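You operate a simulated robot arm through the tools that you are given. There is no shell and no other tool. Be economical: measure what you need, move in short steps, check, and stop when the job is done.

The job below is to be done with a simulated two-armed robot. You get a single attempt, and the scene is never put back.

JOB
Shake up the silt in the filter pot and drain it into the dip bath.
Fine: hold the pot and screw its ring tight before you lift it, or it spills. Shake it till it is cloudy, stand it in the bath, hold it and slacken the ring till the window is empty. Set down upright: filter pot.
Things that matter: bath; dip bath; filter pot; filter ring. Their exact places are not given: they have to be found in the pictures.

The check looks at the end state, three seconds after you hand in, the way a careful person would. Anything else that was tipped, shoved, dropped, spilled or broken makes it a failure.

ROBOT AND FRAMES
Two 7-joint arms with two-finger parallel grippers on one trunk, on a base that drives. Base frame: it is fixed to the floor where the robot stands at the start and does not move with it; the origin is under the middle of the robot, x ahead of it, y to its left, z up. Lengths are in mm, angles in rad, forces in N, time in s.
The left shoulder is at the start at [70, 134, 1226], the right one opposite. With the tool pointing down near the work surface each hand reaches from about 100 to 640 mm from the robot's upright axis, wherever it stands, measured 20 degrees to its own side. Places, roughly: bath [500, 500, 800]; dip bath [500, 500, 800]; filter ring [500, 100, 1000]. Payload 1.57 kg a hand.
The tool frame of a hand sits at the grasp point between the pads (the TCP): z along the fingers, y along the line on which they close. The tips reach 30 mm beyond it. The gripper opens to 80 mm. The fingers are 17 mm wide and 12 mm thick; the gripper's body (40 by 82 mm) begins 80 mm behind the TCP.
Orientation is told as [roll, pitch, yaw] about the base's x, y, z axes, in that order, counted from this pose: with the fingers straight down and closing along the base's y, the tool's x points along the base's -x, its y along +y and its z along -z.

CONTROLS
- The arms move only by the tool drive_tool. It takes "left_commands", "right_commands" or both (then of equal length, played together; a hand with none holds still); each is a list of rows, each a list of 3 entries, a list of its own where there are three numbers: the shift along the tool's x, y, z in mm, then the turn, a rotation vector about the tool's x, y, z in degrees, then the finger opening in mm, from 0 to 80. In form: [[[tx, ty, tz], [rx, ry, rz], jaw], ...]. A call has 1 to 20 rows; each row is the pose to reach, as a shift and turn from the pose commanded when the call began, along the tool's axes at that moment. A row lasts 0.2 s, in which the tool goes at most 50 mm and 0.15 rad; a call with a longer step from one row to the next is refused whole, and so is a gripper value outside its range. A pose out of reach is approached as far as the arm can. The call stops where the force on the tool passes 40 N (or 10 N more than at its start, if that is more) or the arm is blocked; 0.2 s more then pass. The fingers move at their own pace (about 153 mm/s each) and stop on an object; they squeeze with about 25 N. The grip force told is the motor's: it shows also when the fingers shut on nothing. Time passes only in rows, and 0.2 s behind the last, so rows that repeat a pose let the fingers close. The reply holds the time, the measured pose of the TCP, the force on the tool along the base axes, the opening and the grip force, in the units named above and with some noise, with the torque about the TCP (base axes, N m) and any sound that the robot's microphone picked up.
- Cameras (640 x 400 px; columns grow to the right, rows downward): "scene" is now at [114.9, 41.2, 1441.9]; the picture's right is [0.42, -0.91, 0.00], its down [-0.56, -0.26, -0.79] and it looks along [0.72, 0.33, -0.62] (base axes); focal length 218 px, centre (320, 200). "left" rides on the left gripper at [72, 7, -122] in its tool frame; the picture's right is [-0.09, 1.00, 0.00], its down [-0.84, -0.08, -0.54] and it looks along [-0.54, -0.05, 0.84] (tool axes); focal length 238 px, centre (320, 200). "right" rides on the right gripper at [72, -7, -122] in its tool frame; the picture's right is [0.09, 1.00, 0.00], its down [-0.84, 0.08, -0.54] and it looks along [-0.54, 0.05, 0.84] (tool axes); focal length 238 px, centre (320, 200).
- capture(camera): a new picture of that camera. It takes no simulated time.
- slide_trunk(by): slides the trunk up (or, below 0, down) by that many mm; the arms and the scene camera ride with it, the base frame stays. It gives what a move gives, with no picture.
- drive_base(legs): drives the robot by 1 to 6 legs, each [ahead, left, turn to the left] in mm, mm and rad, along the robot's own axes; the way and the turn of a leg run together, so that a leg with both is an arc; at most 1500 mm and 3.142 rad a leg. The arms and the cameras ride along, it lands a little off, and it stops where it bumps. It gives what a move gives.
- pan_tilt(pan, tilt): turns the head with the scene camera to pan (to the left, within 1.501 rad either way) and tilt (down, from -0.506 to 1.204), counted from straight ahead of the robot. It gives what a move gives.
- probe_pixels(camera, pixels): for up to 12 pixels [column, row] of the newest picture of that camera ("zoom" is the newest enlarged one), the place [x, y, z] in the base frame of the surface seen there, good to about 2 mm, but the place of the scene camera against the robot may be out by one fixed shift of up to 25 mm in any direction. It takes no simulated time.
- enlarge(camera, box): a new picture of the part [left, top, right, bottom] of that camera's present view, enlarged. It takes no simulated time.
- finish_job(): hands the job in; it is judged then, once.

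Keep the steps short. Do not move on a guess: measure, check each grasp and each placing, and mend mistakes. In all there are 80 turns and 62 pictures (those below and enlarged ones count). Leave the grippers open and the arms clear of the work at the hand-in unless told otherwise, and finish with a single line.

The tools are called after "Emit:" as name(argument=value, ...) on one line, values as JSON. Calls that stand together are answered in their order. drive_tool: Moves the arms, as the interface text tells. Its arguments: {"type":"object","properties":{"left_commands":{"type":"array","items":{"type":"array"}},"right_commands":{"type":"array","items":{"type":"array"}}},"required":[]} The other tools are called the same way: slide_trunk (by) slides the trunk up or down; drive_base (legs) drives the base; pan_tilt (pan, tilt) turns the head that bears the scene camera; capture (camera) takes a picture; probe_pixels (camera, pixels) gives the place of the surface under pixels of a picture; enlarge (camera, box) takes an enlarged picture of a part of a camera's view; finish_job () hands the job in.

At the start:

```text
time: 0.0
left_position: [370.9, 391.5, 1264.0]
left_tool_rot: [-0.001, 0.0, 0.0]
left_ft_force: [-0.4, -0.2, -0.2]
left_wrist_torque: [0.0, 0.02, 0.0]
left_grip_width: 80.0
left_gripper_force: 0.1
right_position: [329.9, 18.2, 1322.0]
right_tool_rot: [0.0, -0.001, -0.001]
right_ft_force: [-0.4, 0.0, -0.1]
right_wrist_torque: [-0.02, -0.04, 0.02]
right_grip_width: 80.0
right_gripper_force: 0.2
trunk travel left (down, up): [-800.0, 140.0]
robot x, y, heading: [2.3, 0.9, -0.004]
head pan, tilt: [0.428, 0.667]
```

scene: 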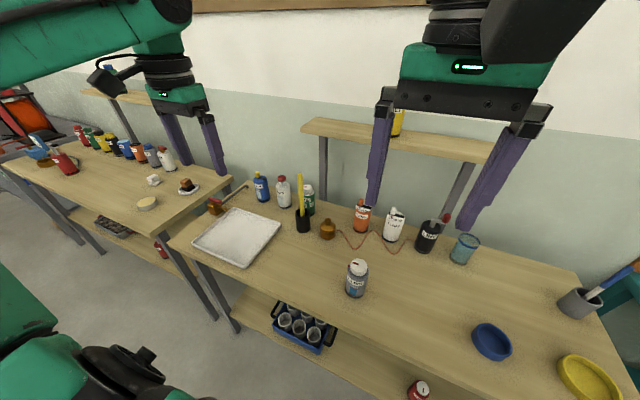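
right: 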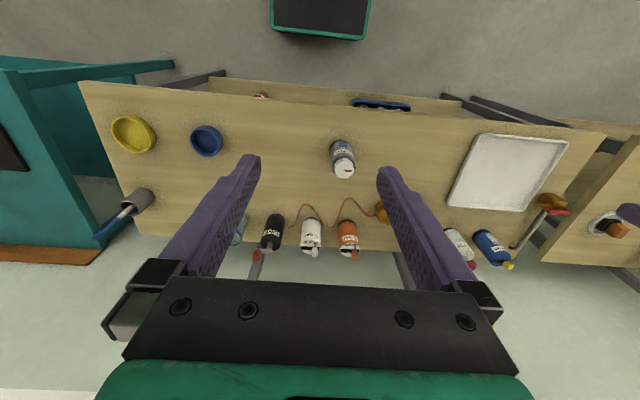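
left: 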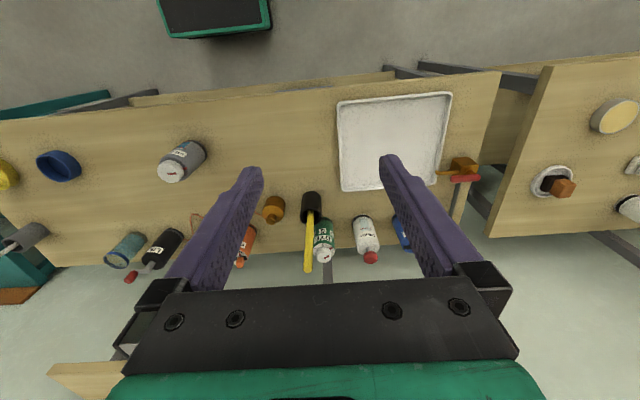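

I see a bottle with a light cap at (357,278), probably the filter pot, and a white tray at (237,237), probably the bath. I'll enlarge both and probe them.

Emit:
enlarge(camera="scene", box=[310, 240, 406, 300])

Emit:
probe_pixels(camera="scene", pixels=[[357, 264], [357, 282], [356, 295], [335, 290], [237, 237], [232, 209], [280, 222], [243, 265], [194, 243], [363, 215], [328, 229], [360, 267]])

Emit:
enlarge(camera="scene", box=[180, 160, 436, 320])

```text
6.67 times, centred on (358, 270) of scene
```

zoom: 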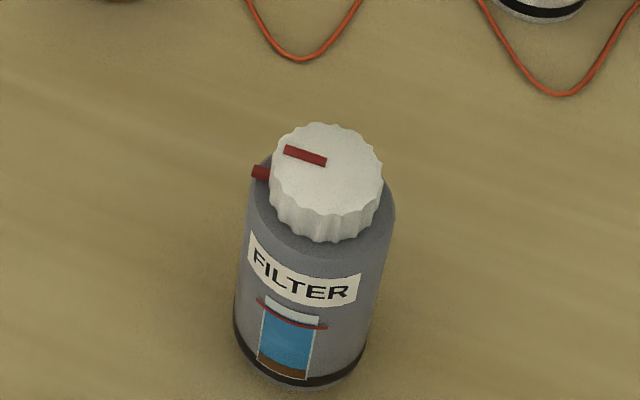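

```text
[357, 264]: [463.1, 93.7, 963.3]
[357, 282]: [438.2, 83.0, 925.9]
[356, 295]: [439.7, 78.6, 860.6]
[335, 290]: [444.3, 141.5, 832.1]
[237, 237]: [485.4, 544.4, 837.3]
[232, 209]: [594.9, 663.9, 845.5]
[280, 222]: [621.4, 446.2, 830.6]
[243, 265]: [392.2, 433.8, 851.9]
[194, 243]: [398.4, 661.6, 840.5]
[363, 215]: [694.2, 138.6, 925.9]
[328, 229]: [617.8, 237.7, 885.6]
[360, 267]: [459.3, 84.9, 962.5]
```

```text
2.50 times, centred on (308, 240) of scene
```

zoom: 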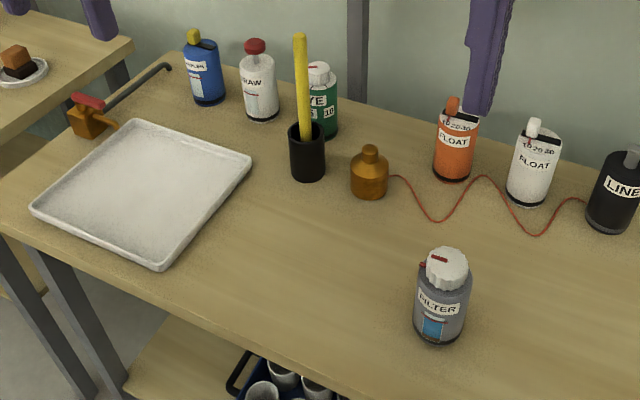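

The pot reads "FILTER": blue water above brown silt in the window, and a red mark on both the ring and the body. The scene camera may be shifted, so I'll measure the same things with the wrist cameras.

Emit:
enlarge(camera="right", box=[300, 125, 380, 175])

Emit:
probe_pixels(camera="right", pixels=[[343, 170], [336, 168], [350, 168], [340, 152], [341, 145], [332, 150], [352, 150], [345, 100], [505, 170], [490, 137], [565, 142], [454, 205]])

Emit:
probe_pixels(camera="left", pixels=[[173, 171], [395, 140], [345, 185], [440, 175], [447, 100], [340, 105], [184, 150], [395, 98]])

```text
8.00 times, centred on (340, 150) of right
```

zoom: 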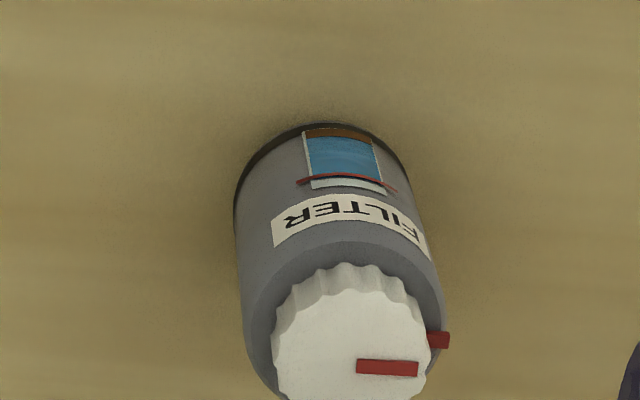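

```text
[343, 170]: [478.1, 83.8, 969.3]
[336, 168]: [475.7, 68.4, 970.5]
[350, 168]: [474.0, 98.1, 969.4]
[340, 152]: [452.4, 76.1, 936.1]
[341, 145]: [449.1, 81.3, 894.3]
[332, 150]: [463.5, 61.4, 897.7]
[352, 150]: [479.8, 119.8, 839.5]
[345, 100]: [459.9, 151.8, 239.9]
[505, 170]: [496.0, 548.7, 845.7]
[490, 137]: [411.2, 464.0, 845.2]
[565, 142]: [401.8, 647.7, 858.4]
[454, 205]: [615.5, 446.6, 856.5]
```

```text
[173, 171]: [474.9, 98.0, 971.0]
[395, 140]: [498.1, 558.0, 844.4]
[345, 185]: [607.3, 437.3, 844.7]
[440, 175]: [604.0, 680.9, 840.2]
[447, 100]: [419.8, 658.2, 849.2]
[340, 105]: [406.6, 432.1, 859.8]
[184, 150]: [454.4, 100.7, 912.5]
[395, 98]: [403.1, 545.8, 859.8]
```

Wrist cameras put the ring top near (475, 84, 970), the body about 62 mm wide, the table at 840, and the bath at x 405–612, y 437–672, floor 845. Next: back the base 80 mm for arm room, move the right hand aside, and lower the left hand with a 20° yaw.

Emit:
drive_base(legs=[[-80, 0, 0]])

Emit:
drive_tool(left_commands=[[[-10, -14, 26], [0, 0, 7], 80], [[-20, -28, 52], [0, 0, 14], 80], [[-30, -42, 78], [0, 0, 20], 80], [[-40, -56, 104], [0, 0, 20], 80], [[-50, -70, 130], [0, 0, 20], 80], [[-50, -84, 156], [0, 0, 20], 80], [[-50, -98, 182], [0, 0, 20], 80], [[-50, -112, 208], [0, 0, 20], 80], [[-50, -126, 234], [0, 0, 20], 80], [[-50, -140, 260], [0, 0, 20], 80]], right_commands=[[[0, -20, 0], [0, 0, 0], 80], [[0, -40, 0], [0, 0, 0], 80], [[0, -60, 0], [0, 0, 0], 80], [[0, -80, 0], [0, 0, 0], 80], [[0, -100, 0], [0, 0, 0], 80], [[0, -120, 0], [0, 0, 0], 80], [[0, -140, 0], [0, 0, 0], 80], [[0, -150, 0], [0, 0, 0], 80], [[0, -150, 0], [0, 0, 0], 80], [[0, -150, 0], [0, 0, 0], 80]])

```text
time: 1.1
left_position: [298.4, 391.7, 1261.3]
left_tool_rot: [0.0, 0.008, -0.001]
left_ft_force: [0.3, -0.4, 0.2]
left_wrist_torque: [0.01, 0.06, 0.0]
left_grip_width: 80.1
left_gripper_force: 0.1
right_position: [257.2, 17.8, 1319.7]
right_tool_rot: [0.001, 0.006, 0.001]
right_ft_force: [0.3, 0.4, 0.0]
right_wrist_torque: [0.0, 0.05, 0.02]
right_grip_width: 79.9
right_gripper_force: 0.1
trunk travel left (down, up): [-800.0, 140.0]
robot x, y, heading: [-82.2, -1.1, -0.0]
head pan, tilt: [0.428, 0.667]
```

```text
time: 3.3
left_position: [343.6, 249.4, 1004.5]
left_tool_rot: [0.0, -0.001, -0.349]
left_ft_force: [0.7, 0.0, -0.1]
left_wrist_torque: [0.03, 0.03, 0.02]
left_grip_width: 79.8
left_gripper_force: 0.0
right_position: [249.4, -133.0, 1323.1]
right_tool_rot: [0.0, 0.001, 0.001]
right_ft_force: [0.2, 0.7, -0.3]
right_wrist_torque: [-0.01, 0.0, -0.02]
right_grip_width: 80.1
right_gripper_force: 0.1
trunk travel left (down, up): [-800.0, 140.0]
robot x, y, heading: [-75.2, -0.1, -0.0]
head pan, tilt: [0.428, 0.667]
```

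The left hand is at (344, 249, 1004), yawed. Now I tilt it to 30° below horizontal and move to a pre-grasp in front of the pot.

Emit:
drive_tool(left_commands=[[[-7, -14, 5], [0, -7.5, 0], 80], [[-15, -28, 15], [0, -15, 0], 80], [[-22, -42, 30], [0, -22.5, 0], 80], [[-30, -56, 45], [0, -30, 0], 80], [[-37, -70, 60], [0, -37.5, 0], 80], [[-45, -84, 75], [0, -45, 0], 80], [[-52, -98, 90], [0, -52.5, 0], 80], [[-60, -110, 105], [0, -60, 0], 80], [[-60, -110, 109], [0, -60, 0], 80]])

Emit:
capture(camera="left")

Emit:
capture(camera="scene")

```text
time: 5.3
left_position: [359.9, 140.3, 923.3]
left_tool_rot: [-0.001, -1.049, -0.351]
left_ft_force: [-0.7, 0.0, 1.2]
left_wrist_torque: [0.0, -0.02, -0.03]
left_grip_width: 79.9
left_gripper_force: 0.1
left hand out of reach, approached as far as the arm can: row 8, 9
right_position: [247.1, -131.3, 1322.2]
right_tool_rot: [-0.002, 0.0, 0.001]
right_ft_force: [0.2, 0.2, 0.0]
right_wrist_torque: [0.0, -0.03, 0.03]
right_grip_width: 79.9
right_gripper_force: 0.1
trunk travel left (down, up): [-800.0, 140.0]
robot x, y, heading: [-78.5, 0.2, 0.002]
head pan, tilt: [0.428, 0.667]
```

```text
55 pictures are left
```

left: 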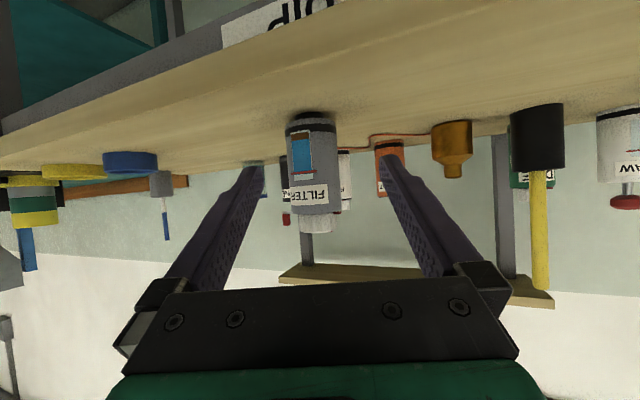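

```text
54 pictures are left
```

scene: 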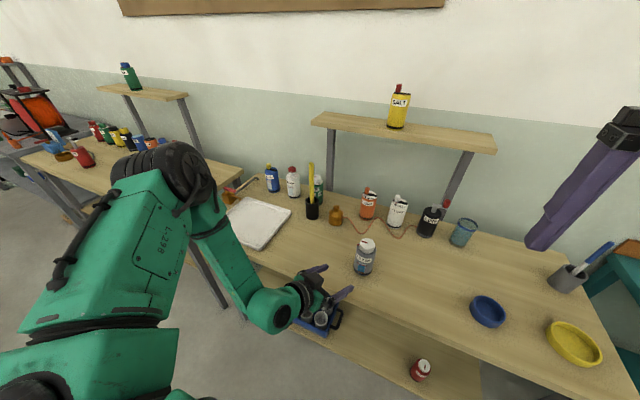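

The left hand stopped a little short (too folded), at z 923. I see the pot from the front at (313,165), upside down. I'll probe it to get its axis.

Emit:
probe_pixels(camera="left", pixels=[[313, 150], [290, 165], [337, 165], [313, 172], [313, 203], [316, 218], [306, 222], [328, 218], [301, 150], [313, 118]])

Emit:
enlarge(camera="left", box=[264, 100, 376, 240])

```text
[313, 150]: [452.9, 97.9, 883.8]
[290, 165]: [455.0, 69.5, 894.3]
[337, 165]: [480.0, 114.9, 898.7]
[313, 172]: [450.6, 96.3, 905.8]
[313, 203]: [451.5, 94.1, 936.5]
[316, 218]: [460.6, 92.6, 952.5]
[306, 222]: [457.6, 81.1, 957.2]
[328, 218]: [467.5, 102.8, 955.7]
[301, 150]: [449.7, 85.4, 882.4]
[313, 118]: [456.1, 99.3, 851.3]
```

```text
2.86 times, centred on (320, 170) of left
```

zoom: 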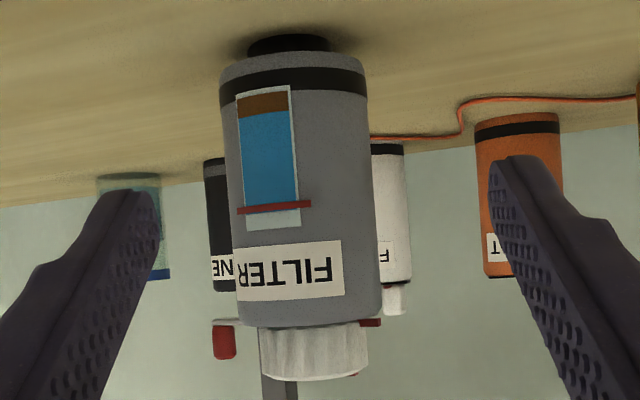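

Fitting the body points gives the pot axis at (480, 84), radius about 30.5, body z 843–940 and ring 942–970. I move 30 mm horizontally forward and see where the hand really is.

Emit:
drive_tool(left_commands=[[[-8, 0, 13], [0, 0, 0], 80], [[-15, 0, 26], [0, 0, 0], 80], [[-15, 0, 26], [0, 0, 0], 80]])

```text
time: 6.1
left_position: [387.8, 132.0, 928.0]
left_tool_rot: [-0.003, -1.046, -0.351]
left_ft_force: [0.4, 0.6, -0.6]
left_wrist_torque: [-0.02, 0.01, -0.01]
left_grip_width: 80.5
left_gripper_force: 0.2
left hand out of reach, approached as far as the arm can: row 2, 3
right_position: [250.4, -133.4, 1322.6]
right_tool_rot: [-0.001, 0.003, -0.001]
right_ft_force: [-0.4, -0.3, -0.8]
right_wrist_torque: [-0.01, 0.04, -0.03]
right_grip_width: 80.0
right_gripper_force: 0.1
trunk travel left (down, up): [-800.0, 140.0]
robot x, y, heading: [-77.9, 1.8, -0.005]
head pan, tilt: [0.428, 0.667]
```

The wrist limit keeps the hand high. Lowering the trunk will flatten the forearm, so I raise the hand 120 mm and slide the trunk down 155.

Emit:
drive_tool(left_commands=[[[-34, 0, -20], [0, 0, 0], 80], [[-69, 0, -40], [0, 0, 0], 80], [[-104, 0, -60], [0, 0, 0], 80]])

Emit:
slide_trunk(by=-155)

```text
time: 6.9
left_position: [388.7, 130.0, 1047.4]
left_tool_rot: [-0.002, -1.048, -0.349]
left_ft_force: [-0.5, 0.2, 0.5]
left_wrist_torque: [0.01, 0.03, 0.02]
left_grip_width: 80.1
left_gripper_force: 0.1
right_position: [250.5, -134.0, 1321.0]
right_tool_rot: [0.003, -0.001, -0.001]
right_ft_force: [-0.2, 0.7, -0.2]
right_wrist_torque: [0.01, 0.04, 0.0]
right_grip_width: 80.1
right_gripper_force: 0.0
trunk travel left (down, up): [-800.0, 140.0]
robot x, y, heading: [-80.3, -1.4, -0.0]
head pan, tilt: [0.428, 0.667]
```

```text
time: 8.7
left_position: [388.7, 130.8, 892.9]
left_tool_rot: [0.001, -1.047, -0.349]
left_ft_force: [0.0, 0.5, 0.9]
left_wrist_torque: [0.04, -0.01, -0.01]
left_grip_width: 79.8
left_gripper_force: 0.1
right_position: [248.8, -132.9, 1166.9]
right_tool_rot: [0.001, 0.001, -0.002]
right_ft_force: [0.4, -0.1, -0.4]
right_wrist_torque: [0.01, 0.02, -0.02]
right_grip_width: 80.0
right_gripper_force: 0.0
trunk travel left (down, up): [-645.0, 295.0]
robot x, y, heading: [-79.6, -1.2, 0.004]
head pan, tilt: [0.428, 0.667]
```

Now at (389, 131, 893). I shift 13 mm sideways to line up with the pot axis, go forward 25 mm and check.

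Emit:
drive_tool(left_commands=[[[0, -7, 0], [0, 0, 0], 80], [[0, -13, 0], [0, 0, 0], 80], [[-12, -13, 22], [0, 0, 0], 80], [[-12, -13, 22], [0, 0, 0], 80]])

Emit:
capture(camera="left")

```text
time: 9.7
left_position: [406.7, 110.5, 891.0]
left_tool_rot: [-0.001, -1.048, -0.349]
left_ft_force: [-0.7, -0.4, 0.0]
left_wrist_torque: [0.0, -0.01, 0.02]
left_grip_width: 80.2
left_gripper_force: 0.0
right_position: [248.2, -132.2, 1167.9]
right_tool_rot: [-0.001, 0.001, 0.0]
right_ft_force: [0.4, -0.5, -0.3]
right_wrist_torque: [-0.03, 0.0, -0.01]
right_grip_width: 79.9
right_gripper_force: 0.1
trunk travel left (down, up): [-645.0, 295.0]
robot x, y, heading: [-80.7, -0.2, -0.003]
head pan, tilt: [0.428, 0.667]
```

```text
52 pictures are left
```

left: 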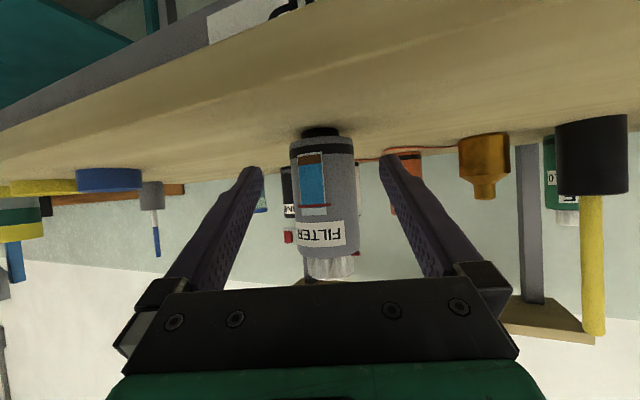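

Aligned: the pot is centred between the fingers. Forward 78 mm more so that the pads straddle the axis.

Emit:
drive_tool(left_commands=[[[-8, 0, 13.5], [0, 0, 0], 80], [[-16, 0, 27], [0, 0, 0], 80], [[-24, 0, 41], [0, 0, 0], 80], [[-32, 0, 55], [0, 0, 0], 80], [[-38, 0, 66], [0, 0, 0], 80], [[-38, 0, 66], [0, 0, 0], 80]])

Emit:
capture(camera="left")

```text
time: 11.1
left_position: [479.4, 84.5, 891.0]
left_tool_rot: [-0.003, -1.048, -0.35]
left_ft_force: [-0.1, 0.4, 0.7]
left_wrist_torque: [0.01, -0.03, -0.02]
left_grip_width: 80.1
left_gripper_force: 0.1
right_position: [248.9, -133.7, 1167.6]
right_tool_rot: [0.001, 0.001, 0.0]
right_ft_force: [-0.5, 0.0, -0.5]
right_wrist_torque: [0.01, -0.03, 0.0]
right_grip_width: 79.9
right_gripper_force: 0.1
trunk travel left (down, up): [-645.0, 295.0]
robot x, y, heading: [-82.1, 2.6, 0.0]
head pan, tilt: [0.428, 0.667]
```

```text
51 pictures are left
```

left: 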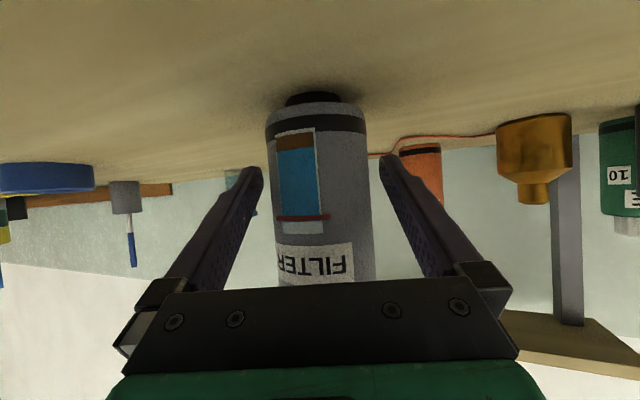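

The pot sits midway between the fingers. I close them on it.

Emit:
drive_tool(left_commands=[[[0, 0, 0], [0, 0, 0], 66], [[0, 0, 0], [0, 0, 0], 50], [[0, 0, 0], [0, 0, 0], 50], [[0, 0, 0], [0, 0, 0], 50]])

Emit:
drive_tool(right_commands=[[[-45, 0, 0], [0, 0, 0], 80], [[-90, 0, 0], [0, 0, 0], 80], [[-120, 35, 0], [0, 0, 0], 80], [[-145, 75, 0], [0, 0, 0], 80], [[-170, 115, 0], [0, 0, 0], 80], [[-195, 155, 0], [0, 0, 0], 80], [[-215, 190, 10], [0, 0, 0], 80], [[-225, 217, 30], [0, 0, 0], 80], [[-225, 217, 60], [0, 0, 0], 80], [[-225, 217, 60], [0, 0, 0], 80]])

Emit:
capture(camera="right")

Emit:
capture(camera="scene")

```text
time: 12.1
left_position: [480.1, 84.0, 892.6]
left_tool_rot: [-0.001, -1.048, -0.349]
left_ft_force: [0.2, 0.3, -0.1]
left_wrist_torque: [0.0, 0.0, 0.01]
left_grip_width: 57.0
left_gripper_force: 24.7
right_position: [249.9, -134.1, 1167.1]
right_tool_rot: [0.001, 0.004, 0.002]
right_ft_force: [0.8, 0.1, -0.1]
right_wrist_torque: [0.01, -0.02, -0.03]
right_grip_width: 80.1
right_gripper_force: 0.1
trunk travel left (down, up): [-645.0, 295.0]
robot x, y, heading: [-76.3, 2.3, 0.001]
head pan, tilt: [0.428, 0.667]
```

```text
time: 14.2
left_position: [479.4, 85.0, 891.6]
left_tool_rot: [-0.001, -1.047, -0.35]
left_ft_force: [-0.2, 0.3, 0.3]
left_wrist_torque: [0.02, 0.02, -0.01]
left_grip_width: 57.1
left_gripper_force: 25.1
right_position: [418.7, 53.7, 1096.4]
right_tool_rot: [-0.001, -0.003, 0.0]
right_ft_force: [0.6, -0.7, 0.3]
right_wrist_torque: [0.01, 0.0, 0.02]
right_grip_width: 80.0
right_gripper_force: 0.2
right hand out of reach, approached as far as the arm can: row 5, 6, 7, 8, 9, 10
trunk travel left (down, up): [-645.0, 295.0]
robot x, y, heading: [-78.6, 3.5, 0.003]
head pan, tilt: [0.428, 0.667]
```

```text
50 pictures are left
```

right: 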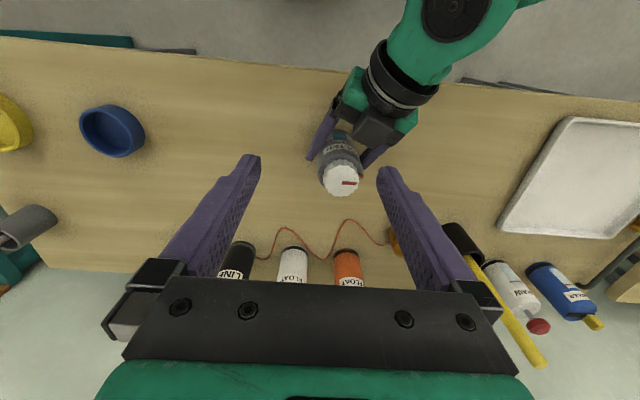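

```text
49 pictures are left
```

scene: 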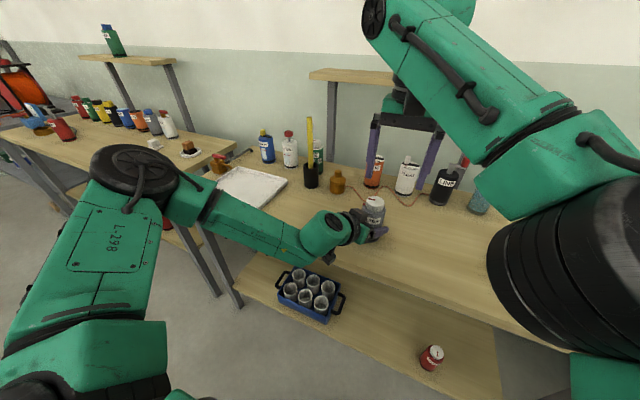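

The pot is gripped (57 mm, 25 N), but the right hand can't reach over it from here. I release, retreat 100 mm horizontally, and drive the base 100 mm left and 20 mm forward so both hands reach.

Emit:
drive_tool(left_commands=[[[0, 0, 0], [0, 0, 0], 80], [[0, 0, 0], [0, 0, 0], 80], [[12, 0, -21.6], [0, 0, 0], 80], [[25, 0, -43], [0, 0, 0], 80], [[37, 0, -65], [0, 0, 0], 80], [[50, 0, -86.6], [0, 0, 0], 80], [[50, 0, -86.6], [0, 0, 0], 80]])

Emit:
drive_base(legs=[[0, 100, 0], [20, 0, 0]])

Emit:
capture(camera="right")

```text
time: 15.8
left_position: [385.0, 118.3, 892.7]
left_tool_rot: [0.0, -1.046, -0.351]
left_ft_force: [0.0, -0.3, 0.5]
left_wrist_torque: [-0.05, -0.04, -0.02]
left_grip_width: 80.0
left_gripper_force: 0.0
right_position: [419.1, 53.0, 1095.8]
right_tool_rot: [0.001, 0.001, 0.0]
right_ft_force: [-0.4, 0.1, 0.2]
right_wrist_torque: [0.0, 0.08, -0.05]
right_grip_width: 80.3
right_gripper_force: 0.1
trunk travel left (down, up): [-645.0, 295.0]
robot x, y, heading: [-76.0, 2.0, -0.001]
head pan, tilt: [0.428, 0.667]
```

```text
time: 17.4
left_position: [403.1, 217.6, 894.8]
left_tool_rot: [0.004, -1.047, -0.353]
left_ft_force: [-1.0, -0.8, -0.5]
left_wrist_torque: [-0.02, 0.0, 0.03]
left_grip_width: 80.2
left_gripper_force: 0.1
right_position: [436.4, 152.2, 1097.8]
right_tool_rot: [0.002, -0.004, -0.002]
right_ft_force: [-0.5, -0.4, -0.6]
right_wrist_torque: [0.03, -0.05, 0.0]
right_grip_width: 80.1
right_gripper_force: 0.1
trunk travel left (down, up): [-645.0, 295.0]
robot x, y, heading: [-63.0, 101.5, -0.004]
head pan, tilt: [0.428, 0.667]
```

```text
48 pictures are left
```

right: 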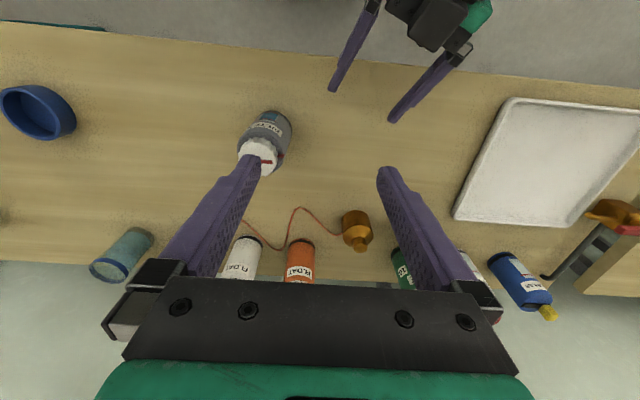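

Now I bring the right hand over the pot (z 1060) and slide the left hand 99 mm sideways back onto the approach line.

Emit:
drive_tool(left_commands=[[[0, -25, 0], [0, 0, 0], 80], [[0, -50, 0], [0, 0, 0], 80], [[0, -75, 0], [0, 0, 0], 80], [[0, -99, 0], [0, 0, 0], 80], [[0, -99, 0], [0, 0, 0], 80]], right_commands=[[[-10, -20, 0], [0, 0, 0], 80], [[-20, -40, 10], [0, 0, 0], 80], [[-32, -60, 25], [0, 0, 0], 80], [[-43, -68, 38], [0, 0, 0], 80], [[-43, -68, 38], [0, 0, 0], 80]])

Emit:
capture(camera="right")

Emit:
capture(camera="left")

```text
time: 18.6
left_position: [369.4, 126.3, 891.3]
left_tool_rot: [-0.002, -1.048, -0.348]
left_ft_force: [0.0, 0.6, -1.1]
left_wrist_torque: [0.05, 0.01, -0.01]
left_grip_width: 79.9
left_gripper_force: 0.1
right_position: [480.8, 86.3, 1058.0]
right_tool_rot: [-0.001, -0.001, 0.0]
right_ft_force: [-0.2, 0.3, -0.7]
right_wrist_torque: [0.02, 0.0, 0.01]
right_grip_width: 79.8
right_gripper_force: 0.0
trunk travel left (down, up): [-645.0, 295.0]
robot x, y, heading: [-60.4, 101.2, 0.003]
head pan, tilt: [0.428, 0.667]
```

```text
47 pictures are left
```

right: 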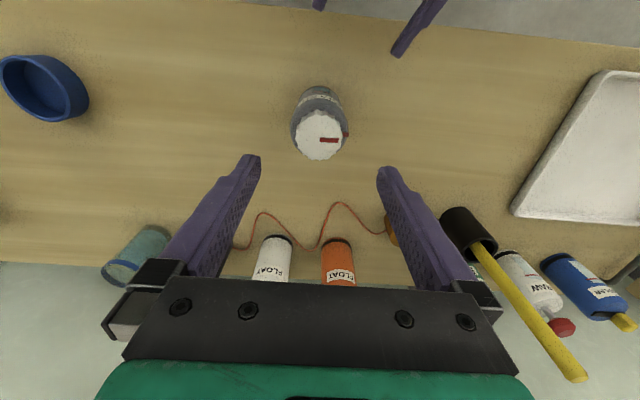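

```text
46 pictures are left
```

left: 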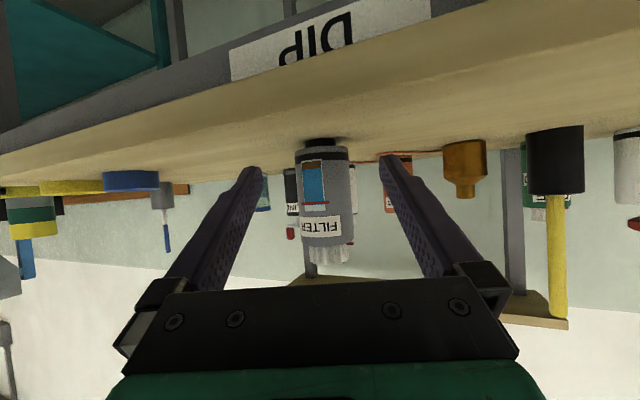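

Both hands reach. I enlarge the ring in the right view and probe its edges and the pot body.

Emit:
enlarge(camera="right", box=[272, 75, 368, 170])

Emit:
probe_pixels(camera="right", pixels=[[320, 112], [319, 157], [297, 134], [341, 134], [319, 135], [322, 141], [337, 141], [346, 134], [304, 119], [335, 119], [305, 150], [335, 152]])

Emit:
probe_pixels(camera="left", pixels=[[298, 200], [325, 180], [340, 190], [346, 200], [325, 215], [351, 190], [312, 215]])

```text
4.21 times, centred on (320, 122) of right
```

zoom: 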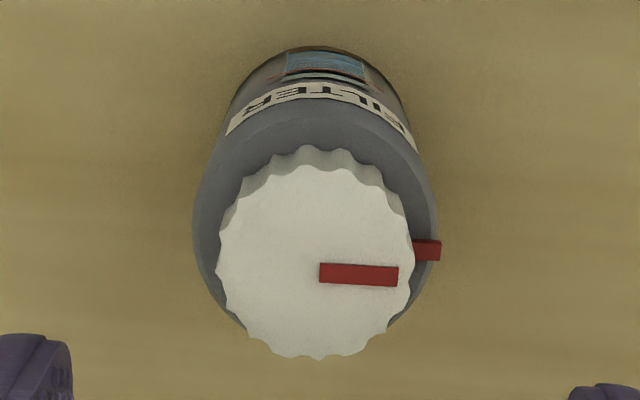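

```text
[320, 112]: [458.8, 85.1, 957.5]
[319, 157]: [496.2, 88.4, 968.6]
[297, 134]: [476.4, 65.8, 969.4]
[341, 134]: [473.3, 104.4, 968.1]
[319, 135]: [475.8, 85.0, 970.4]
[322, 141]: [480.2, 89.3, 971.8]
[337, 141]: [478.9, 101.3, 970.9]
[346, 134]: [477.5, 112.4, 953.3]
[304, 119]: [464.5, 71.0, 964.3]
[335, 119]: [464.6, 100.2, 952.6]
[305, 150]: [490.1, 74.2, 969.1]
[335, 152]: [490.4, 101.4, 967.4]
```

```text
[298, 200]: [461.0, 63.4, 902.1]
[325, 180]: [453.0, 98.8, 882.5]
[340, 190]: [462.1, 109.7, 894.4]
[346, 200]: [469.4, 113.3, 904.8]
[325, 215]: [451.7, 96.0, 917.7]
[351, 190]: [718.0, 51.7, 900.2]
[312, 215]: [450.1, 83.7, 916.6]
```

Ring axis is about (479, 85.5), diameter about 40, top z 970. Now the left hand goes forward 117 mm and grips the body.

Emit:
drive_tool(left_commands=[[[-10, -1, 17], [0, 0, 0], 80], [[-20, -1, 34], [0, 0, 0], 80], [[-30, -1, 52], [0, 0, 0], 80], [[-40, -1, 69], [0, 0, 0], 80], [[-50, -1, 86], [0, 0, 0], 80], [[-58.5, -1, 101], [0, 0, 0], 80], [[-58.5, -1, 101], [0, 0, 0], 80], [[-58.5, -1, 101], [0, 0, 0], 66], [[-58.5, -1, 101], [0, 0, 0], 50], [[-58.5, -1, 101], [0, 0, 0], 50], [[-58.5, -1, 101], [0, 0, 0], 50]])

Emit:
enlarge(camera="right", box=[240, 50, 400, 190])

```text
time: 21.0
left_position: [472.7, 107.3, 905.1]
left_tool_rot: [-0.001, -1.047, -0.347]
left_ft_force: [-0.1, 0.6, 0.5]
left_wrist_torque: [0.02, -0.06, -0.03]
left_grip_width: 58.1
left_gripper_force: 25.5
left hand out of reach, approached as far as the arm can: row 4, 5, 6, 7, 8, 9, 10, 11
right_position: [480.8, 85.8, 1057.1]
right_tool_rot: [0.002, -0.002, -0.001]
right_ft_force: [-0.2, -1.2, 0.3]
right_wrist_torque: [-0.02, -0.02, 0.01]
right_grip_width: 80.0
right_gripper_force: 0.0
trunk travel left (down, up): [-645.0, 295.0]
robot x, y, heading: [-60.3, 104.5, 0.002]
head pan, tilt: [0.428, 0.667]
```

```text
2.86 times, centred on (320, 120) of right
```

zoom: 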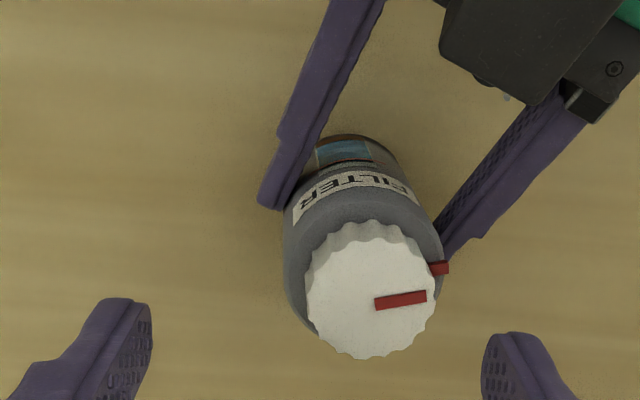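

The left hand ran out of reach, gripped early and nudged the pot about 20 mm to the left. I must see where the pot is now and how well it is held.

Emit:
capture(camera="right")

Emit:
probe_pixels(camera="right", pixels=[[369, 151], [348, 151], [391, 151], [369, 130], [369, 172], [376, 154], [388, 153], [394, 144], [370, 115]])

Emit:
capture(camera="left")

Emit:
capture(camera="scene")

```text
43 pictures are left
```

right: 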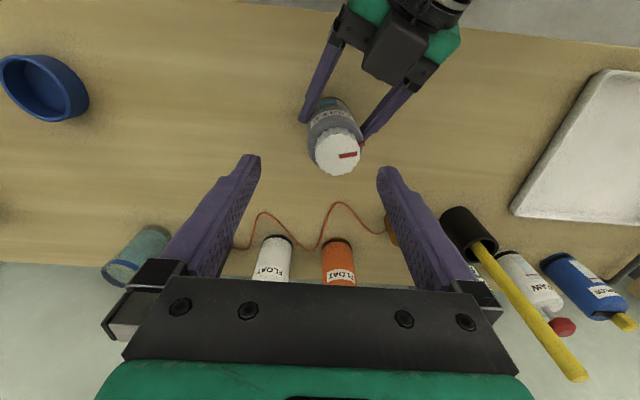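

```text
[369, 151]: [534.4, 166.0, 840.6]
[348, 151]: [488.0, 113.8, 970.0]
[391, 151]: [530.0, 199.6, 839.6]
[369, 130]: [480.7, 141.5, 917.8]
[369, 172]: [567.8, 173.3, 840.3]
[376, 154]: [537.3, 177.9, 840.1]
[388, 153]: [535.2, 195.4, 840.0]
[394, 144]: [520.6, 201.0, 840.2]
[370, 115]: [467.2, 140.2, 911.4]
```

```text
42 pictures are left
```

left: 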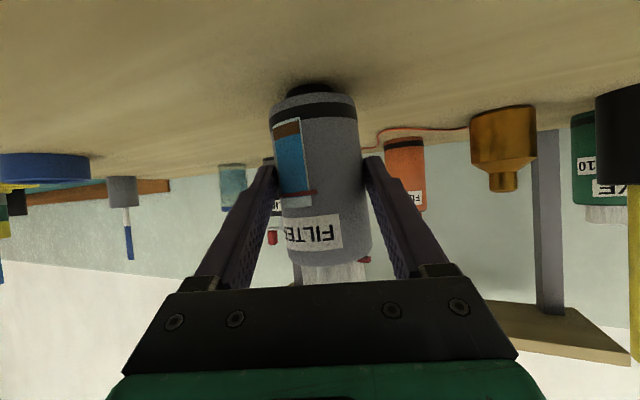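

```text
41 pictures are left
```

scene: 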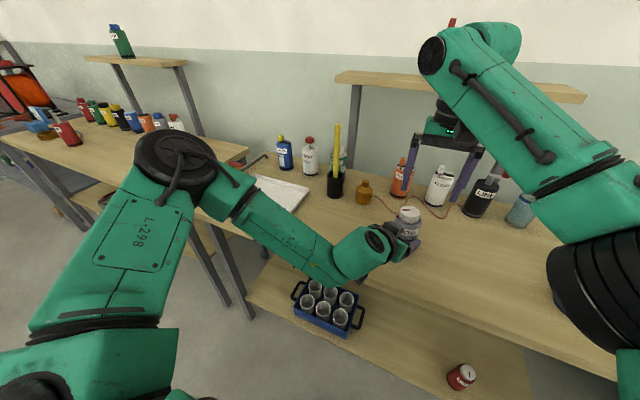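

The pot is upright but held 15 mm too far toward the fingertips. I'll open, retreat, turn the left hand to a yaw of −45° (more natural for this arm), and grip again properly.

Emit:
drive_tool(left_commands=[[[0, 0, 0], [0, 0, 0], 80], [[0, 0, 0], [0, 0, 0], 80], [[12, 0, -21.6], [0, 0, 0], 80], [[25, 0, -43], [0, 0, 0], 80], [[37, 0, -65], [0, 0, 0], 80], [[50, 0, -86.6], [0, 0, 0], 80], [[50, 0, -86.6], [0, 0, 0], 80]])

Emit:
drive_tool(left_commands=[[[1, 16, 6], [7.2, 0, 4.2], 80], [[2, 32, 12], [14.4, 0, 8.4], 80], [[2.6, 48.2, 19.4], [21.65, 0, 12.5], 80], [[2.6, 48.2, 19.4], [21.65, 0, 12.5], 80]])

Emit:
capture(camera="right")

Emit:
capture(camera="left")

```text
time: 22.6
left_position: [386.4, 139.0, 904.4]
left_tool_rot: [0.001, -1.047, -0.349]
left_ft_force: [0.3, 0.8, -0.9]
left_wrist_torque: [0.0, 0.03, -0.01]
left_grip_width: 80.1
left_gripper_force: 0.0
left hand out of reach, approached as far as the arm can: row 6, 7
right_position: [482.1, 85.7, 1057.5]
right_tool_rot: [0.002, -0.001, 0.0]
right_ft_force: [-0.3, 0.1, 1.1]
right_wrist_torque: [0.0, -0.01, -0.02]
right_grip_width: 79.9
right_gripper_force: 0.0
trunk travel left (down, up): [-645.0, 295.0]
robot x, y, heading: [-56.7, 102.2, -0.001]
head pan, tilt: [0.428, 0.667]
```

```text
time: 23.6
left_position: [417.5, 179.0, 893.7]
left_tool_rot: [0.001, -1.047, -0.789]
left_ft_force: [0.0, -0.5, 0.2]
left_wrist_torque: [0.03, 0.01, 0.01]
left_grip_width: 79.9
left_gripper_force: 0.0
right_position: [481.7, 86.1, 1058.1]
right_tool_rot: [0.001, -0.003, 0.0]
right_ft_force: [0.4, 0.4, -0.3]
right_wrist_torque: [0.0, 0.02, 0.01]
right_grip_width: 80.0
right_gripper_force: 0.1
trunk travel left (down, up): [-645.0, 295.0]
robot x, y, heading: [-56.1, 97.0, -0.002]
head pan, tilt: [0.428, 0.667]
```

```text
40 pictures are left
```

right: 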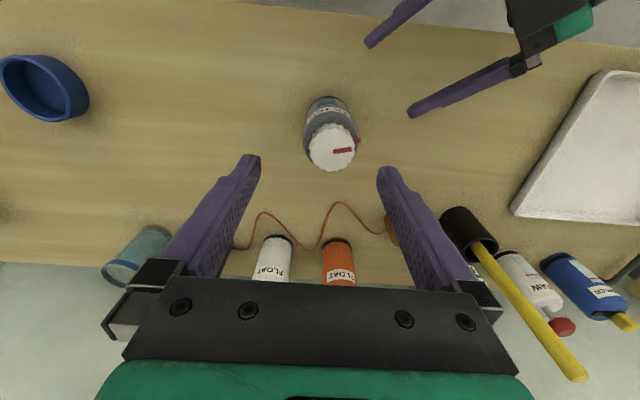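

```text
39 pictures are left
```

left: 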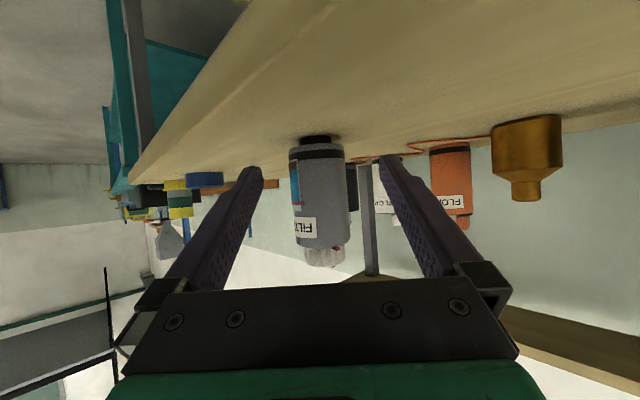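

Probing the pot again from both wrist cameras.

Emit:
probe_pixels(camera="right", pixels=[[332, 147], [332, 167], [312, 148], [352, 148], [335, 150], [351, 149], [358, 142]])

Emit:
probe_pixels(camera="left", pixels=[[320, 195], [296, 195], [343, 195], [308, 195], [332, 195]])

Emit:
enlarge(camera="right", box=[284, 85, 380, 180])

```text
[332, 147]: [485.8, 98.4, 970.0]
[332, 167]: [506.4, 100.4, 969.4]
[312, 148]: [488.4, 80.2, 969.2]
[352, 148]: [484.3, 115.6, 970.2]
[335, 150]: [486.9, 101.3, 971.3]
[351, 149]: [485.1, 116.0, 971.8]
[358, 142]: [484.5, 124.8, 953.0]
```

```text
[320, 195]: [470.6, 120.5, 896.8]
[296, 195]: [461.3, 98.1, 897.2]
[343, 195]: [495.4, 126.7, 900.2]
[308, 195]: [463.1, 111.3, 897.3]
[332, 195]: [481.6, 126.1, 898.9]
```

```text
4.21 times, centred on (332, 132) of right
```

zoom: 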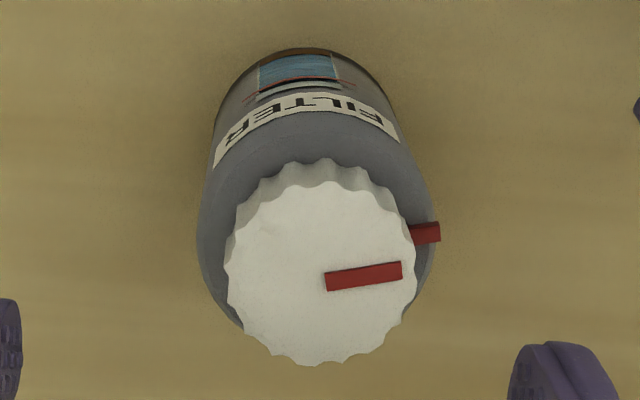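

Pot axis is (488, 98). The left hand needs −7 mm sideways and 106 mm forward. I go there without gripping and confirm reach first.

Emit:
drive_tool(left_commands=[[[0, -7, 0], [0, 0, 0], 80], [[-13, -7, 22.5], [0, 0, 0], 80], [[-23, -7, 40], [0, 0, 0], 80], [[-33, -7, 57], [0, 0, 0], 80], [[-43, -7, 75], [0, 0, 0], 80], [[-53, -7, 91.8], [0, 0, 0], 80], [[-53, -7, 91.8], [0, 0, 0], 80]])

Emit:
capture(camera="left")

```text
time: 25.2
left_position: [486.6, 99.2, 892.4]
left_tool_rot: [-0.001, -1.047, -0.785]
left_ft_force: [-0.7, 0.4, 0.0]
left_wrist_torque: [0.06, -0.02, 0.04]
left_grip_width: 79.8
left_gripper_force: 0.0
right_position: [480.7, 86.3, 1058.4]
right_tool_rot: [0.002, -0.003, -0.001]
right_ft_force: [-0.4, 0.2, -0.7]
right_wrist_torque: [0.02, -0.03, -0.01]
right_grip_width: 80.0
right_gripper_force: 0.0
trunk travel left (down, up): [-645.0, 295.0]
robot x, y, heading: [-59.7, 99.9, 0.005]
head pan, tilt: [0.428, 0.667]
```

```text
37 pictures are left
```

left: 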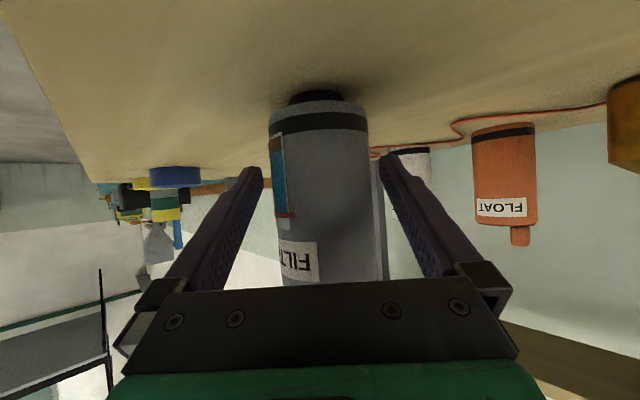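

Reached exactly. I close the left hand on the body, then look at the ring from above.

Emit:
drive_tool(left_commands=[[[0, 0, 0], [0, 0, 0], 66], [[0, 0, 0], [0, 0, 0], 50], [[0, 0, 0], [0, 0, 0], 50], [[0, 0, 0], [0, 0, 0], 50]])

Emit:
capture(camera="right")

Emit:
enlarge(camera="right", box=[284, 85, 380, 180])

Emit:
probe_pixels(camera="zoom", pixels=[[320, 270], [320, 350], [240, 270], [405, 270], [330, 282], [400, 270], [426, 235]])

```text
time: 26.2
left_position: [487.1, 97.4, 893.5]
left_tool_rot: [-0.003, -1.046, -0.785]
left_ft_force: [0.1, -1.5, 1.1]
left_wrist_torque: [-0.05, 0.03, -0.01]
left_grip_width: 57.2
left_gripper_force: 24.7
right_position: [481.5, 85.3, 1057.5]
right_tool_rot: [0.001, -0.001, 0.001]
right_ft_force: [-0.2, 0.4, 0.0]
right_wrist_torque: [0.01, 0.01, -0.01]
right_grip_width: 80.0
right_gripper_force: 0.0
trunk travel left (down, up): [-645.0, 295.0]
robot x, y, heading: [-55.8, 99.5, -0.0]
head pan, tilt: [0.428, 0.667]
```

```text
36 pictures are left
```

right: 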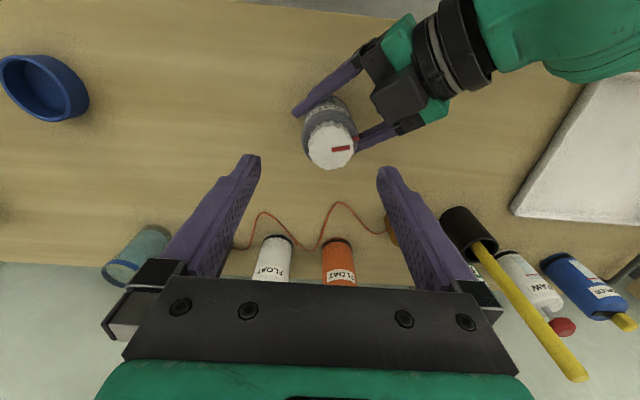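

```text
4.21 times, centred on (332, 132) of right
```

zoom: 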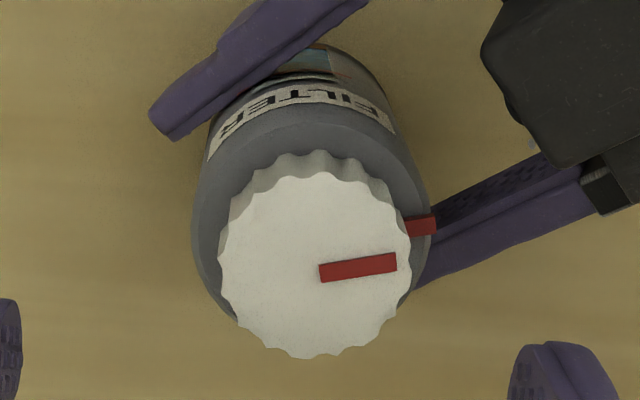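

```text
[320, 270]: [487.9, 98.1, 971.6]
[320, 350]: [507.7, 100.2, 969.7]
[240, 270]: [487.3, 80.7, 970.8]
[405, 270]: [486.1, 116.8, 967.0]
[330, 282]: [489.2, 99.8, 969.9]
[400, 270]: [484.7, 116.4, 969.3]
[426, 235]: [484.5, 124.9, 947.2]
```

The pot is well held now (pads on the axis, 57 mm). Ring axis is (488, 97.5). The right hand goes over it and down to TCP z 987, so the tips stay above the red pointer.

Emit:
drive_tool(right_commands=[[[-6.5, 12, 0], [0, 0, 0], 80], [[-6.5, 12, 25], [0, 0, 0], 80], [[-6.5, 12, 50], [0, 0, 0], 80], [[-6.5, 12, 70], [0, 0, 0], 80], [[-6.5, 12, 70], [0, 0, 0], 80]])

Emit:
capture(camera="right")

```text
time: 27.4
left_position: [486.2, 98.6, 893.7]
left_tool_rot: [0.001, -1.047, -0.785]
left_ft_force: [-0.1, 0.9, 1.1]
left_wrist_torque: [-0.02, 0.01, 0.01]
left_grip_width: 57.3
left_gripper_force: 24.9
right_position: [488.5, 98.3, 986.7]
right_tool_rot: [0.002, 0.0, 0.0]
right_ft_force: [-0.5, 0.7, -0.4]
right_wrist_torque: [-0.02, 0.02, 0.01]
right_grip_width: 79.8
right_gripper_force: 0.2
trunk travel left (down, up): [-645.0, 295.0]
robot x, y, heading: [-58.0, 102.8, -0.003]
head pan, tilt: [0.428, 0.667]
```

```text
34 pictures are left
```

right: 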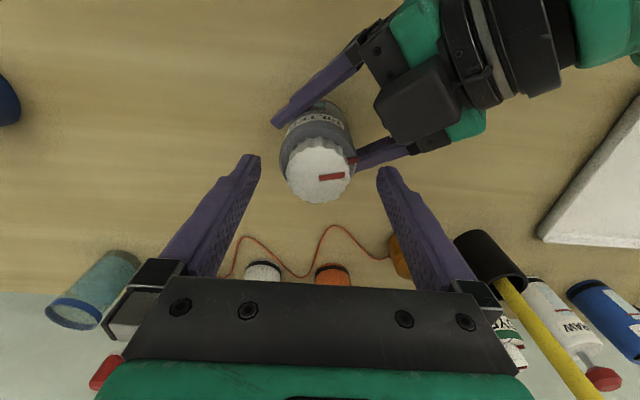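

Ring centred between the right fingers. I close, then turn clockwise (as seen from above) in small steps, watching the torque.

Emit:
drive_tool(right_commands=[[[0, 0, 0], [0, 0, 0], 55], [[0, 0, 0], [0, 0, 0], 30], [[0, 0, 0], [0, 0, 0], 30], [[0, 0, 0], [0, 0, 0], 30]])

Emit:
drive_tool(right_commands=[[[0, 0, 0], [0, 0, 6], 30], [[0, 0, 0], [0, 0, 12], 30], [[0, 0, 0], [0, 0, 18], 30], [[0, 0, 0], [0, 0, 24], 30], [[0, 0, 0], [0, 0, 30], 30]])

Emit:
capture(camera="right")

```text
time: 28.4
left_position: [488.3, 99.1, 892.4]
left_tool_rot: [-0.002, -1.048, -0.784]
left_ft_force: [-2.8, 10.0, 1.9]
left_wrist_torque: [-0.59, -0.06, 0.03]
left_grip_width: 57.1
left_gripper_force: 24.9
right_position: [488.8, 97.2, 986.3]
right_tool_rot: [-0.001, -0.003, 0.0]
right_ft_force: [2.0, -10.8, -0.6]
right_wrist_torque: [-0.3, -0.11, -0.01]
right_grip_width: 39.6
right_gripper_force: 25.2
trunk travel left (down, up): [-645.0, 295.0]
robot x, y, heading: [-59.0, 101.6, 0.002]
head pan, tilt: [0.428, 0.667]
```

```text
time: 29.6
left_position: [487.3, 99.1, 894.2]
left_tool_rot: [-0.002, -1.047, -0.785]
left_ft_force: [-1.1, 12.7, 4.3]
left_wrist_torque: [-0.71, 0.0, 0.01]
left_grip_width: 57.1
left_gripper_force: 25.1
right_position: [488.6, 97.6, 987.2]
right_tool_rot: [-0.001, 0.001, -0.527]
right_ft_force: [0.7, -10.8, -3.5]
right_wrist_torque: [-0.46, -0.11, 0.02]
right_grip_width: 39.8
right_gripper_force: 25.2
trunk travel left (down, up): [-645.0, 295.0]
robot x, y, heading: [-60.2, 101.4, -0.001]
head pan, tilt: [0.428, 0.667]
```

```text
33 pictures are left
```

right: 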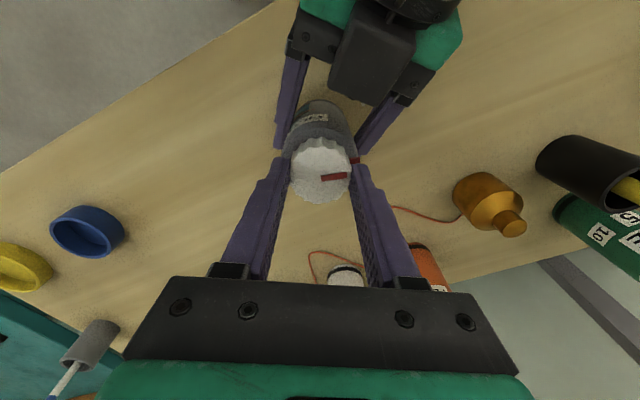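

The ring seems to have turned with the hand 30° and torque is low. I enlarge to compare mark and pointer.

Emit:
enlarge(camera="right", box=[270, 90, 390, 215])

```text
3.20 times, centred on (330, 152) of right
```

zoom: 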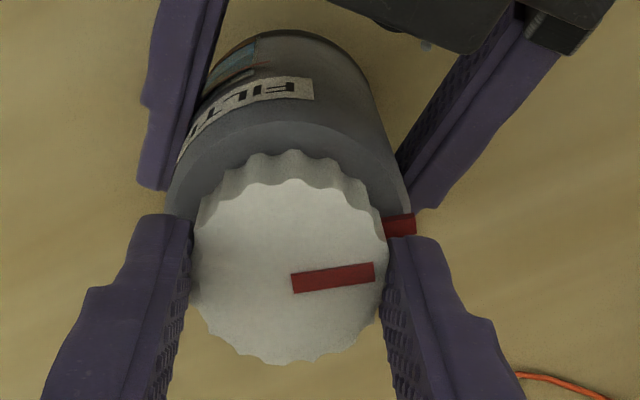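

Emit:
probe_pixels(camera="zoom", pixels=[[402, 225], [297, 284], [370, 271], [290, 270], [300, 90], [250, 55]])

Emit:
enlarge(camera="left", box=[240, 60, 420, 300])

```text
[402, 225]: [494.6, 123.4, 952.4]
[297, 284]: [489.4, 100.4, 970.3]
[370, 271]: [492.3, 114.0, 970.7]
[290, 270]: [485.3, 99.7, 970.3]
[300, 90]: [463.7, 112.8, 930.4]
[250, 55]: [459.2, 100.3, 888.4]
```

```text
1.67 times, centred on (330, 180) of left
```

zoom: 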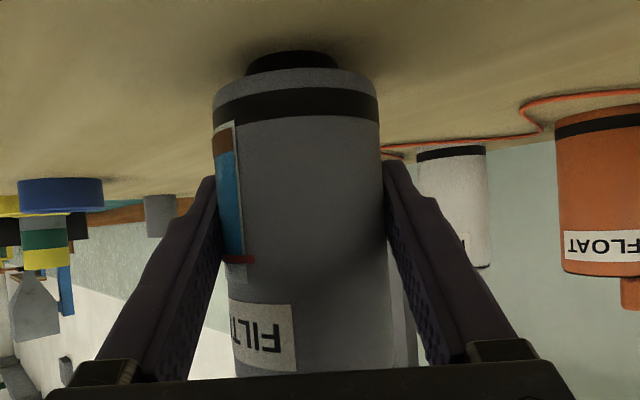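

The body hasn't turned; ring and its red tab moved together about 25°, freely. I continue clockwise another 30°, with 1 mm relief in −y.

Emit:
drive_tool(right_commands=[[[0, -0.5, 0], [0, 0, 6], 30], [[0, -1, 0], [0, 0, 12], 30], [[0, -1, 0], [0, 0, 18], 30], [[0, -1, 0], [0, 0, 24], 30], [[0, -1, 0], [0, 0, 30], 30]])

Emit:
enlarge(camera="right", box=[270, 90, 390, 215])

```text
time: 30.8
left_position: [488.0, 97.0, 893.6]
left_tool_rot: [-0.001, -1.048, -0.788]
left_ft_force: [-8.7, 5.2, 8.6]
left_wrist_torque: [-0.26, -0.38, -0.04]
left_grip_width: 57.2
left_gripper_force: 24.6
right_position: [488.1, 97.2, 986.3]
right_tool_rot: [0.003, 0.001, -1.049]
right_ft_force: [8.0, -5.0, -8.9]
right_wrist_torque: [-0.19, -0.4, 0.04]
right_grip_width: 39.4
right_gripper_force: 25.0
trunk travel left (down, up): [-645.0, 295.0]
robot x, y, heading: [-59.2, 98.6, 0.003]
head pan, tilt: [0.428, 0.667]
```

```text
3.20 times, centred on (330, 152) of right
```

zoom: 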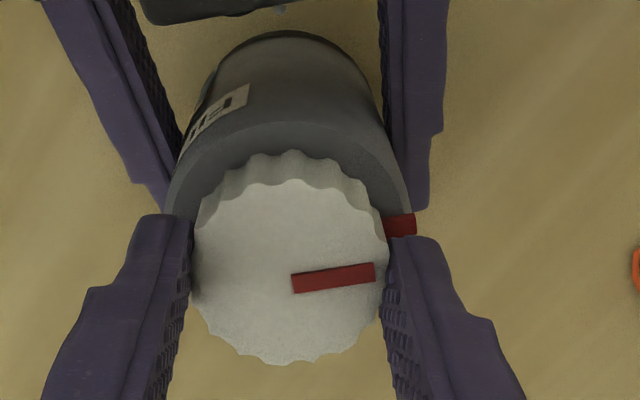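

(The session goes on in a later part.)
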